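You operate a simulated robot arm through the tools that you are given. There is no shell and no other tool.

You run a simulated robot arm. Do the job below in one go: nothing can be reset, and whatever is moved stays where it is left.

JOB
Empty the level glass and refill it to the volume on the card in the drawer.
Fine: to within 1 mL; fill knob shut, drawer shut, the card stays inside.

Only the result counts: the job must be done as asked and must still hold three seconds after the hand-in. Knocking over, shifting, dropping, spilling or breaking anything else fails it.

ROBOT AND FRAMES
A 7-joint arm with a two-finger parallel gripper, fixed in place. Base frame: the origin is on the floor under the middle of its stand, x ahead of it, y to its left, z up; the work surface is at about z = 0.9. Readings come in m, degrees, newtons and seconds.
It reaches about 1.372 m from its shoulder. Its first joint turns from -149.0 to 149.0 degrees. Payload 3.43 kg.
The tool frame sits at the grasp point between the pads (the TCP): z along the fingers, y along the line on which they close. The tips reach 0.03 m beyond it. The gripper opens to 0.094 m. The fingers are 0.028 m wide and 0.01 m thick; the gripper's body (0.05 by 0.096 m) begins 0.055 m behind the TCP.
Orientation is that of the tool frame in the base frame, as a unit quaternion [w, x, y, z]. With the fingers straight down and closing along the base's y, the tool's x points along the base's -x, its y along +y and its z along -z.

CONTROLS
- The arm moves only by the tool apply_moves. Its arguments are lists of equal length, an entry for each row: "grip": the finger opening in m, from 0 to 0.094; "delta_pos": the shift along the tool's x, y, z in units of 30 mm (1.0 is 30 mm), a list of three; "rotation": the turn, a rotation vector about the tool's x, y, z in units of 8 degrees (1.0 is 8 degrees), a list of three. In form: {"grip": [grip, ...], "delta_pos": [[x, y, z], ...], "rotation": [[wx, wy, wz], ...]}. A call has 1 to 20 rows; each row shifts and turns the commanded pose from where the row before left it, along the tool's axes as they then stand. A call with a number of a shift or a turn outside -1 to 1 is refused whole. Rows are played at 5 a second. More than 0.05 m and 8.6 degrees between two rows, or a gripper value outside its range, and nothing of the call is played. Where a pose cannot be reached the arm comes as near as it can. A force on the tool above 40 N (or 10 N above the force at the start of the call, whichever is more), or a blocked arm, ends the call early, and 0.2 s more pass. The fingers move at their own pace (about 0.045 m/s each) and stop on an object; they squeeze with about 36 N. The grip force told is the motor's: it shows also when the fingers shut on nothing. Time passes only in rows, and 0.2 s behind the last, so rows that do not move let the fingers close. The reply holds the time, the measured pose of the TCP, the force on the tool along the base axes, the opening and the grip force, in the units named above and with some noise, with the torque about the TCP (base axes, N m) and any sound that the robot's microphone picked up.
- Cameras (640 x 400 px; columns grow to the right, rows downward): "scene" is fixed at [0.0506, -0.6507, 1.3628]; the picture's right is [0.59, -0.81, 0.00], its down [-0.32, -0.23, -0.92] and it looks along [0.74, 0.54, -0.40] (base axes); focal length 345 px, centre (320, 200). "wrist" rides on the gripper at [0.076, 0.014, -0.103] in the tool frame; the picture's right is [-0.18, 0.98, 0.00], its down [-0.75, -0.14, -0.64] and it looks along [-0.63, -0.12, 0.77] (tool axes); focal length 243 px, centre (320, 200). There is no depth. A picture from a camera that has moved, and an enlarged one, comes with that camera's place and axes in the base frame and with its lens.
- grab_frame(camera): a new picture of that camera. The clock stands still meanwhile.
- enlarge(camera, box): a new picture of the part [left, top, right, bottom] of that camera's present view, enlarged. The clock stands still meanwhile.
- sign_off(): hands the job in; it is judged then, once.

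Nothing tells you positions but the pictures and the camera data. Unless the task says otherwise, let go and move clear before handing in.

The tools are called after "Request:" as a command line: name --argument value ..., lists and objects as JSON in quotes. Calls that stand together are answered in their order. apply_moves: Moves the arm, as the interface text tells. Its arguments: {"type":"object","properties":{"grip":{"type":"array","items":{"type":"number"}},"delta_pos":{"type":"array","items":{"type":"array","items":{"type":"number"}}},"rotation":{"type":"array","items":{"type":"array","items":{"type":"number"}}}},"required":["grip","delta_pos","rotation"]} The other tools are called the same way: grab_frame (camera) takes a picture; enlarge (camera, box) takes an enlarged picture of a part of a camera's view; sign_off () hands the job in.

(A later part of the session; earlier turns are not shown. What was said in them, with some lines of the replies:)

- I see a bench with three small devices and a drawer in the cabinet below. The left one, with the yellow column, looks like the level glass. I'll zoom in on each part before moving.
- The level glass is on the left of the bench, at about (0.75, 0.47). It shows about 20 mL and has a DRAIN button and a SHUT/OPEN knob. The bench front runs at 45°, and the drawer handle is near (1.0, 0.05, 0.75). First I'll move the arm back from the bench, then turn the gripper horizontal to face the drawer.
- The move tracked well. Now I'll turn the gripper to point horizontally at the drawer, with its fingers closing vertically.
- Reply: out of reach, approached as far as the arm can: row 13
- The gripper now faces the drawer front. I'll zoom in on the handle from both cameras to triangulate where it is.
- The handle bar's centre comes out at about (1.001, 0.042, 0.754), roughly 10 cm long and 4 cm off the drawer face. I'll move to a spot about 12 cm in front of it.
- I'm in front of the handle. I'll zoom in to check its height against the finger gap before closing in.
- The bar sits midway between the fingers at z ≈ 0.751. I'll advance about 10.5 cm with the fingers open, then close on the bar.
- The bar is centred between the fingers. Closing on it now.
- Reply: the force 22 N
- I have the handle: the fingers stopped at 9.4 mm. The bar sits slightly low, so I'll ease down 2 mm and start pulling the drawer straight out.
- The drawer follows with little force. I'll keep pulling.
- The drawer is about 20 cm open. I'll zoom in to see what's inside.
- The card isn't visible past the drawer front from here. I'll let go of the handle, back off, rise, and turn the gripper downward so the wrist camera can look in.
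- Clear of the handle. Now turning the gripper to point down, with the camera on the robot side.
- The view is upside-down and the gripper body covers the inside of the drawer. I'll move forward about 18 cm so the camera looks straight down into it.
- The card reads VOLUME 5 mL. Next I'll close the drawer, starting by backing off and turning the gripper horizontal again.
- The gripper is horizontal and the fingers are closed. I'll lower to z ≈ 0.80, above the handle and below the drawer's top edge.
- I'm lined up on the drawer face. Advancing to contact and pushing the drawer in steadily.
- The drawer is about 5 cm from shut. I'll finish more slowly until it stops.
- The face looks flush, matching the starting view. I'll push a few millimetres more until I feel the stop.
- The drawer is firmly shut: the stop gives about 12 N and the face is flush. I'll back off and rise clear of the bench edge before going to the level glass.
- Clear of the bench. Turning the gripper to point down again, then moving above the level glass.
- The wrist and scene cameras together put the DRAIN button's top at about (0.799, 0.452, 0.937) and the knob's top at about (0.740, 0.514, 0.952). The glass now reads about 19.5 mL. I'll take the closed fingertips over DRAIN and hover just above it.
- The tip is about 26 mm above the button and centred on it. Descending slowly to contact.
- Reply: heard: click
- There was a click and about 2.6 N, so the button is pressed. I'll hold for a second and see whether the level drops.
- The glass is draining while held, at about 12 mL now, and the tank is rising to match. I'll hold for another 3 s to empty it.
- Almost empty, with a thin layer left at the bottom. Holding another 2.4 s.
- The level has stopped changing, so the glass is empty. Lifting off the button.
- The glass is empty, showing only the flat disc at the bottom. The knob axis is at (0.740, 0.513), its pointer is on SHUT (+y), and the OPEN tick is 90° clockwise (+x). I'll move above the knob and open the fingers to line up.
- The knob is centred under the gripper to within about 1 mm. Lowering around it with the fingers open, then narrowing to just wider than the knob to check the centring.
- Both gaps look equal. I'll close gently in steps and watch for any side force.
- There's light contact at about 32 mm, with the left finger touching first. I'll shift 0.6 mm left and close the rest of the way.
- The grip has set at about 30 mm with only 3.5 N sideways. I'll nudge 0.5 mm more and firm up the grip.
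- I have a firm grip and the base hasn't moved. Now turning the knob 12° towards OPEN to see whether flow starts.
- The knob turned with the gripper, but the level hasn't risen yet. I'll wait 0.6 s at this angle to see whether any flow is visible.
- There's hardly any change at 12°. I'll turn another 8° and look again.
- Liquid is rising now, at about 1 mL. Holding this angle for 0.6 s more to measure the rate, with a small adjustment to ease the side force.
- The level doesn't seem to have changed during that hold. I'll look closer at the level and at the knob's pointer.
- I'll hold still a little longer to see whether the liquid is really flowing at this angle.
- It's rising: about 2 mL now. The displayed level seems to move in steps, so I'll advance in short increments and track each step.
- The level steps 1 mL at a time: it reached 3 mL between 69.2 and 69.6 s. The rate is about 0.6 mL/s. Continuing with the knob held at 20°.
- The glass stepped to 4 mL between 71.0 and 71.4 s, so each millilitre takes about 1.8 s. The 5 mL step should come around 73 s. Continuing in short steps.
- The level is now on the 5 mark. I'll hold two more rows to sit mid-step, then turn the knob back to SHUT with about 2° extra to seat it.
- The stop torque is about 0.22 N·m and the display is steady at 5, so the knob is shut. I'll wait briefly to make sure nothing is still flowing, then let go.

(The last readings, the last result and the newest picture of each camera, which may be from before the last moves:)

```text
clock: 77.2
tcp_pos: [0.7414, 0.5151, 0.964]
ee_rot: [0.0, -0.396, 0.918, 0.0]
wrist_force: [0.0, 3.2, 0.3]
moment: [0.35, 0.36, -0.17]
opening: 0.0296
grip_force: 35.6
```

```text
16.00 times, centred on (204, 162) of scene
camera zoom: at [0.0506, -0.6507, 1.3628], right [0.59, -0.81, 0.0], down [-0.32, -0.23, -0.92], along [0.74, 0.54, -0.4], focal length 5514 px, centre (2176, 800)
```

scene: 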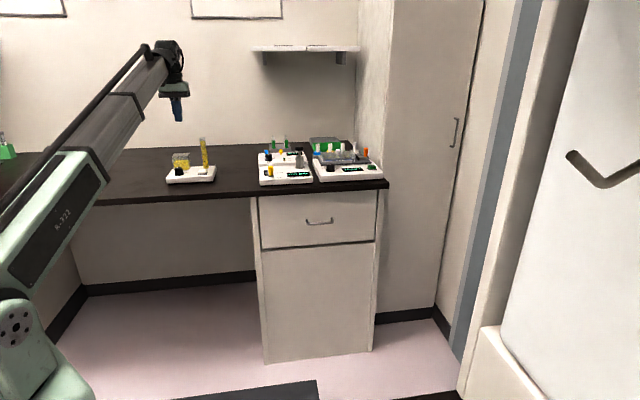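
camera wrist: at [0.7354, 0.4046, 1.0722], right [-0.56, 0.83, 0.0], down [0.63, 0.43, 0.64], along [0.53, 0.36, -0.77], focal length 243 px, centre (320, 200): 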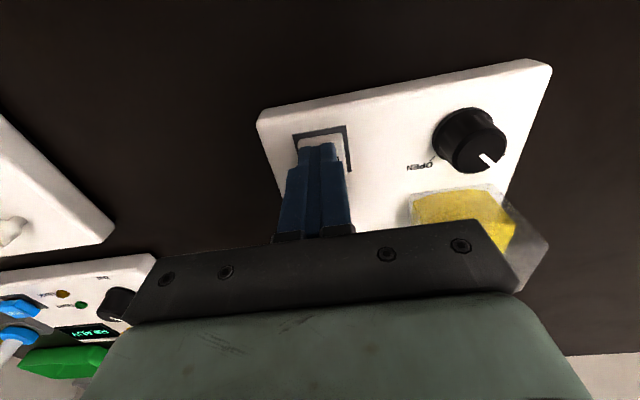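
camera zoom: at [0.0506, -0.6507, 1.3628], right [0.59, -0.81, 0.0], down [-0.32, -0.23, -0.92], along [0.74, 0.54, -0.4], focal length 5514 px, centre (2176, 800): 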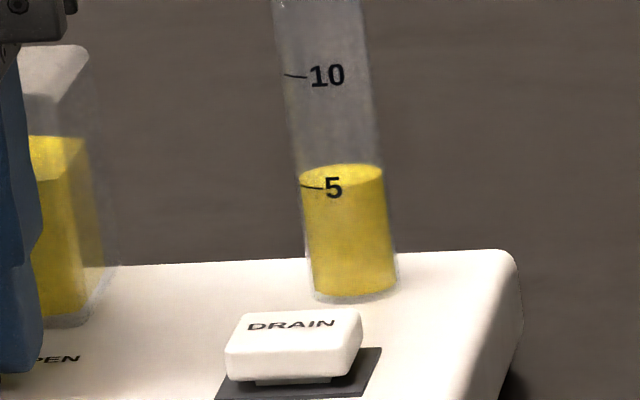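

The level is steady at 5 mL. Opening the fingers and lifting straight up off the knob.

Request:
apply_moves --grip '[0.034, 0.042, 0.05, 0.055, 0.055, 0.055, 0.055, 0.055, 0.055, 0.055, 0.055, 0.055]' --delta_pos '[[0, 0, 0], [0, 0, 0], [0, 0, 0], [0, 0, 0], [0, 0, 0], [0, 0, -0.5], [0, 0, -0.8], [0, 0, -0.9], [0, 0, -0.9], [0, 0, -0.9], [0, 0, -0.9], [0, 0, -0.9]]' --rotation '[[0, 0, 0], [0, 0, 0], [0, 0, 0], [0, 0, 0], [0, 0, 0], [0, 0, 0], [0, 0, 0], [0, 0, 0], [0, 0, 0], [0, 0, 0], [0, 0, 0], [0, 0, 0]]'

Request:
enlarge --camera "wrist" --box '[200, 30, 440, 200]'

Request:
enlarge --camera "scene" --box '[160, 130, 225, 190]'

Request:
enlarge --camera "scene" --box '[196, 155, 212, 170]'

```text
clock: 79.8
tcp_pos: [0.7402, 0.5154, 1.1394]
ee_rot: [0.001, -0.394, 0.919, -0.001]
wrist_force: [0.6, -0.6, 0.9]
moment: [-0.03, 0.03, 0.0]
opening: 0.0548
grip_force: 0.1
```

```text
2.35 times, centred on (320, 115) of wrist
camera zoom: at [0.6778, 0.4698, 1.241], right [-0.59, 0.81, 0.0], down [0.62, 0.45, 0.64], along [0.52, 0.38, -0.77], focal length 571 px, centre (320, 400)
```

zoom: 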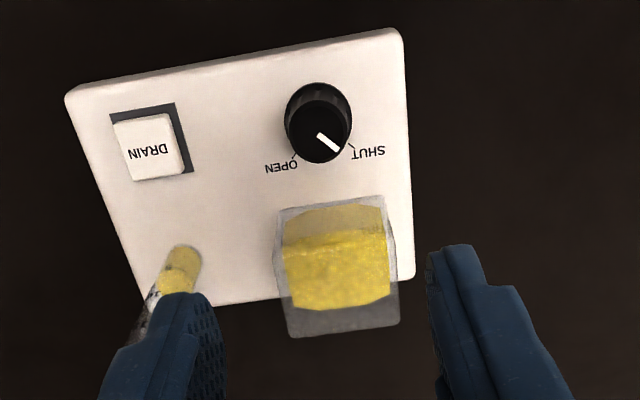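

```text
6.67 times, centred on (192, 160) of scene
camera zoom: at [0.0506, -0.6507, 1.3628], right [0.59, -0.81, 0.0], down [-0.32, -0.23, -0.92], along [0.74, 0.54, -0.4], focal length 2298 px, centre (1170, 467)
```

zoom: 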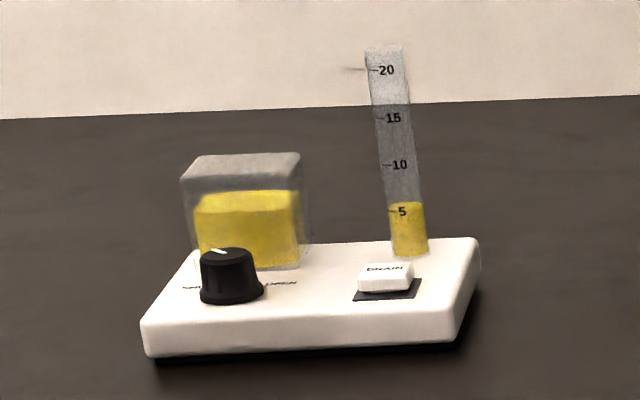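

```text
16.00 times, centred on (204, 162) of scene
camera zoom: at [0.0506, -0.6507, 1.3628], right [0.59, -0.81, 0.0], down [-0.32, -0.23, -0.92], along [0.74, 0.54, -0.4], focal length 5514 px, centre (2176, 800)
```

zoom: 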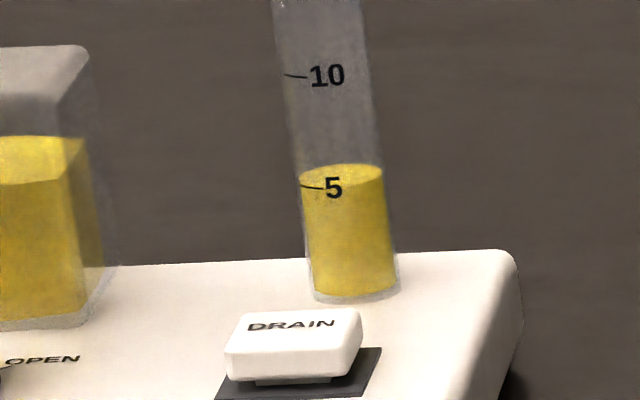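

The base hasn't moved, the pointer is back on SHUT and the glass reads 5 mL. Last, I'll move further clear, let a few seconds pass, and recheck the level and the drawer.

Request:
apply_moves --grip '[0.055, 0.055, 0.055, 0.055, 0.055, 0.055, 0.055, 0.055, 0.055, 0.055, 0.055, 0.055, 0.055, 0.055, 0.055]' --delta_pos '[[0, 0, -0.8], [0.8, 0, 0], [0.8, 0, 0], [0.8, 0, 0], [0.8, 0, 0], [0.8, 0, 0], [0, 0, 0], [0, 0, 0], [0, 0, 0], [0, 0, 0], [0, 0, 0], [0, 0, 0], [0, 0, 0], [0, 0, 0], [0, 0, 0]]' --rotation '[[0, 0, 0], [0, 0, 0], [0, 0, 0], [0, 0, 0], [0, 0, 0], [0, 0, 0], [0, 0, 0], [0, 0, 0], [0, 0, 0], [0, 0, 0], [0, 0, 0], [0, 0, 0], [0, 0, 0], [0, 0, 0], [0, 0, 0]]'

Request:
grab_frame --camera "scene"

Request:
enlarge --camera "scene" --box '[160, 130, 225, 190]'

Request:
enlarge --camera "scene" --box '[245, 125, 395, 265]'

```text
clock: 80.8
tcp_pos: [0.6968, 0.4671, 1.1616]
ee_rot: [0.004, -0.392, 0.92, 0.001]
wrist_force: [6.9, 3.1, -13.7]
moment: [0.12, -0.07, 0.03]
opening: 0.0547
grip_force: 0.1
stopped in row 4: the force on the tool passed its limit at 50 N (the readings are from after the stop); the commanded pose is now the measured one
```

```text
taken
```

scene: 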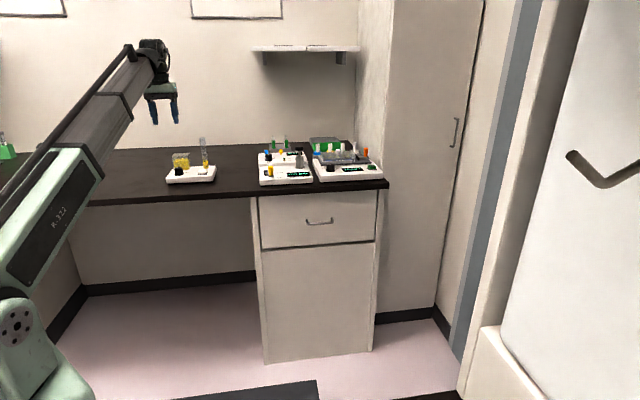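

```text
6.67 times, centred on (192, 160) of scene
camera zoom: at [0.0506, -0.6507, 1.3628], right [0.59, -0.81, 0.0], down [-0.32, -0.23, -0.92], along [0.74, 0.54, -0.4], focal length 2298 px, centre (1170, 467)
```

zoom: 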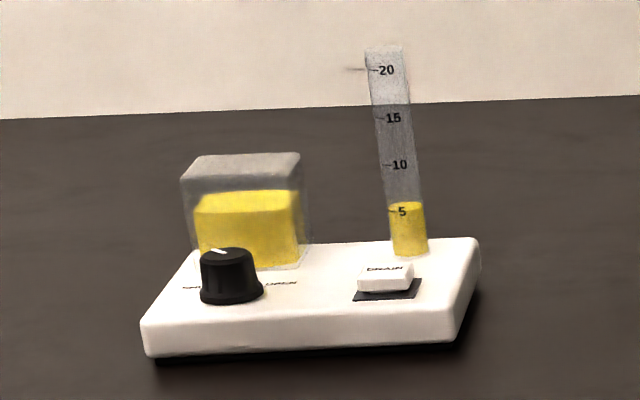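

```text
2.86 times, centred on (320, 195) of scene
camera zoom: at [0.0506, -0.6507, 1.3628], right [0.59, -0.81, 0.0], down [-0.32, -0.23, -0.92], along [0.74, 0.54, -0.4], focal length 985 px, centre (320, 214)
```

zoom: 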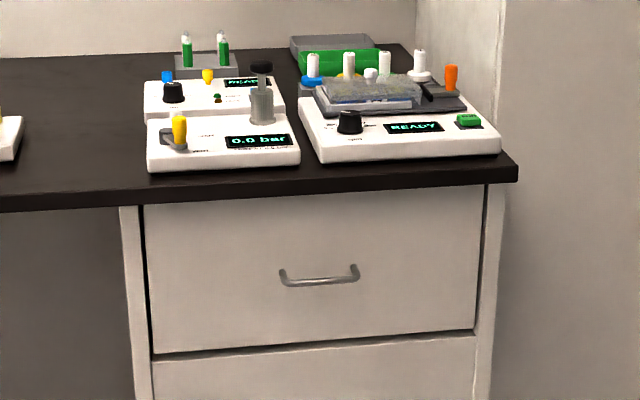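

Drawer, level and knob are all as wanted. The retreat stopped on a force in free air, probably the gripper touching the arm's own forearm as it folded back. I'll look before relieving it.

Request:
enlarge --camera "scene" --box '[90, 20, 230, 140]'

Request:
grab_frame --camera "wrist"

```text
3.33 times, centred on (160, 80) of scene
camera zoom: at [0.0506, -0.6507, 1.3628], right [0.59, -0.81, 0.0], down [-0.32, -0.23, -0.92], along [0.74, 0.54, -0.4], focal length 1149 px, centre (853, 600)
```

zoom: 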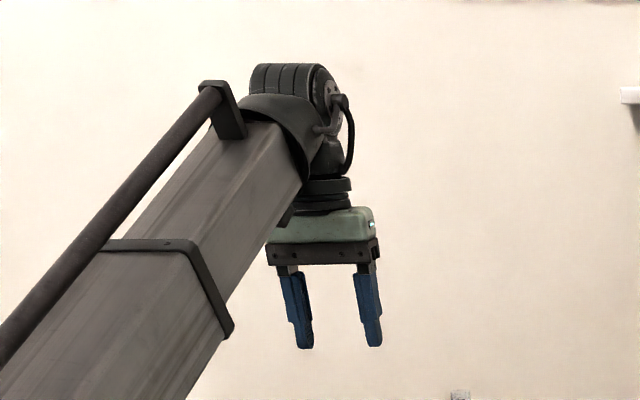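

```text
taken
camera wrist: at [0.6338, 0.4225, 1.2638], right [-0.58, 0.81, 0.0], down [0.62, 0.44, 0.65], along [0.53, 0.38, -0.76], focal length 243 px, centre (320, 200)
```

wrist: 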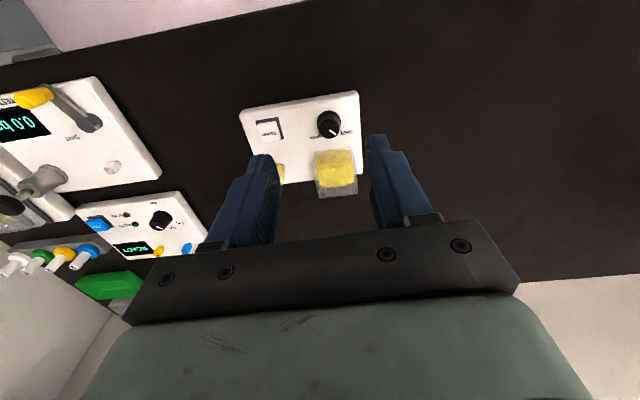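

It is the arm's own forearm: the gripper's camera side is folded against it, and nothing else was touched. I'll ease forward 3 cm to relieve it, staying well above the glass, and let three seconds pass.

Request:
apply_moves --grip '[0.055, 0.055, 0.055, 0.055, 0.055, 0.055, 0.055, 0.055, 0.055, 0.055, 0.055, 0.055, 0.055, 0.055, 0.055, 0.055]' --delta_pos '[[-0.4, 0, 0], [-0.6, 0, 0], [0, 0, 0], [0, 0, 0], [0, 0, 0], [0, 0, 0], [0, 0, 0], [0, 0, 0], [0, 0, 0], [0, 0, 0], [0, 0, 0], [0, 0, 0], [0, 0, 0], [0, 0, 0], [0, 0, 0], [0, 0, 0]]' --rotation '[[0, 0, 0], [0, 0, 0], [0, 0, 0], [0, 0, 0], [0, 0, 0], [0, 0, 0], [0, 0, 0], [0, 0, 0], [0, 0, 0], [0, 0, 0], [0, 0, 0], [0, 0, 0], [0, 0, 0], [0, 0, 0], [0, 0, 0], [0, 0, 0]]'

Request:
enlarge --camera "scene" --box '[196, 155, 212, 170]'

Request:
grab_frame --camera "scene"

Request:
enlarge --camera "wrist" --box '[220, 60, 400, 200]'

```text
clock: 84.2
tcp_pos: [0.7169, 0.4909, 1.1646]
ee_rot: [0.004, -0.393, 0.92, 0.001]
wrist_force: [-1.3, 0.4, -0.5]
moment: [-0.01, -0.01, -0.02]
opening: 0.055
grip_force: 0.0
```

```text
16.00 times, centred on (204, 162) of scene
camera zoom: at [0.0506, -0.6507, 1.3628], right [0.59, -0.81, 0.0], down [-0.32, -0.23, -0.92], along [0.74, 0.54, -0.4], focal length 5514 px, centre (2176, 800)
```

zoom: 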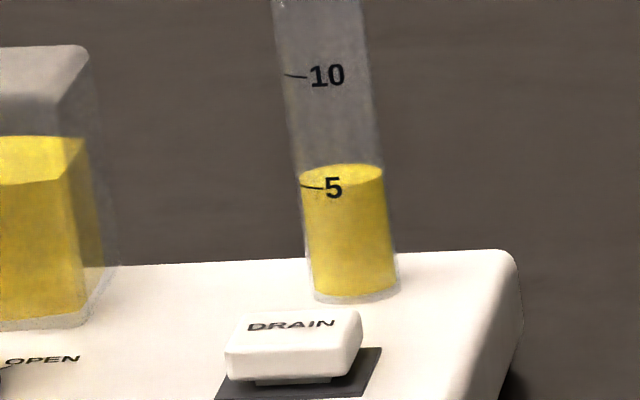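

```text
taken
```

scene: 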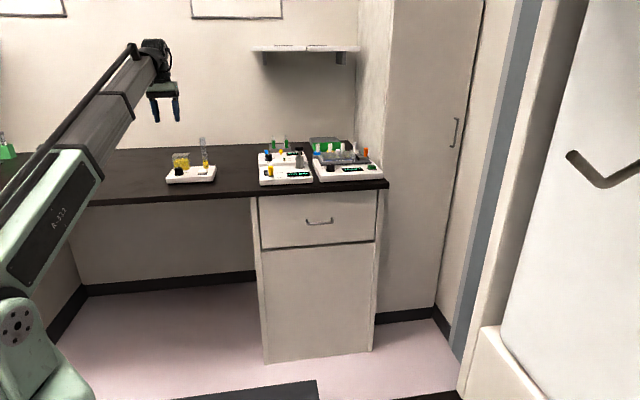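

```text
2.86 times, centred on (310, 130) of wrist
camera zoom: at [0.6539, 0.4447, 1.2654], right [-0.58, 0.81, 0.0], down [0.62, 0.44, 0.65], along [0.53, 0.38, -0.76], focal length 693 px, centre (349, 400)
```

zoom: 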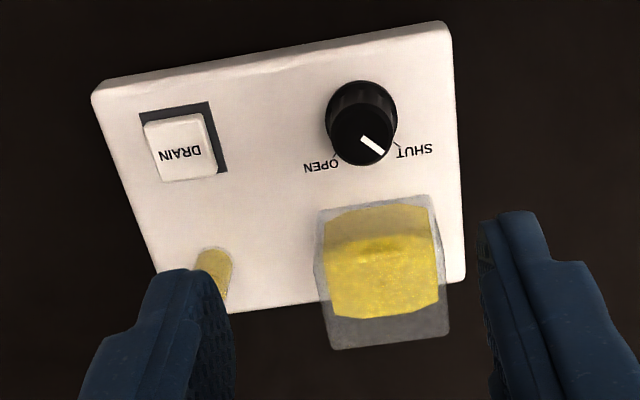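

The glass has held at 5 mL for several seconds. The knob points to SHUT, the drawer is flush with the card inside, nothing else has shifted, and the gripper is empty and clear. Handing in.

Request:
sign_off

```text
The job is handed in.
```

The level glass is emptied and refilled to 5 mL, the volume on the card in the drawer. I've handed the job in, but no verdict came back.

- **Volume:** the glass read 5 mL and held there for about ten seconds after I shut the knob. The displayed level only moves in 1 mL steps, so the true volume could be off by a fraction of a millilitre. I timed the shut-off to land mid-step and expect it to be within 1 mL.
- **Knob and drawer:** the fill knob is back on SHUT against its stop. The drawer is pushed fully shut, and I never touched the card.
- **Surroundings:** I saw nothing moved or spilled, and the glass's base stayed in place.
- **Force stop:** while backing away at the end, the arm stopped on a 50 N force. The gripper had almost certainly folded against the arm's own forearm. I eased it forward, the force cleared, and the level, knob and drawer looked unchanged.
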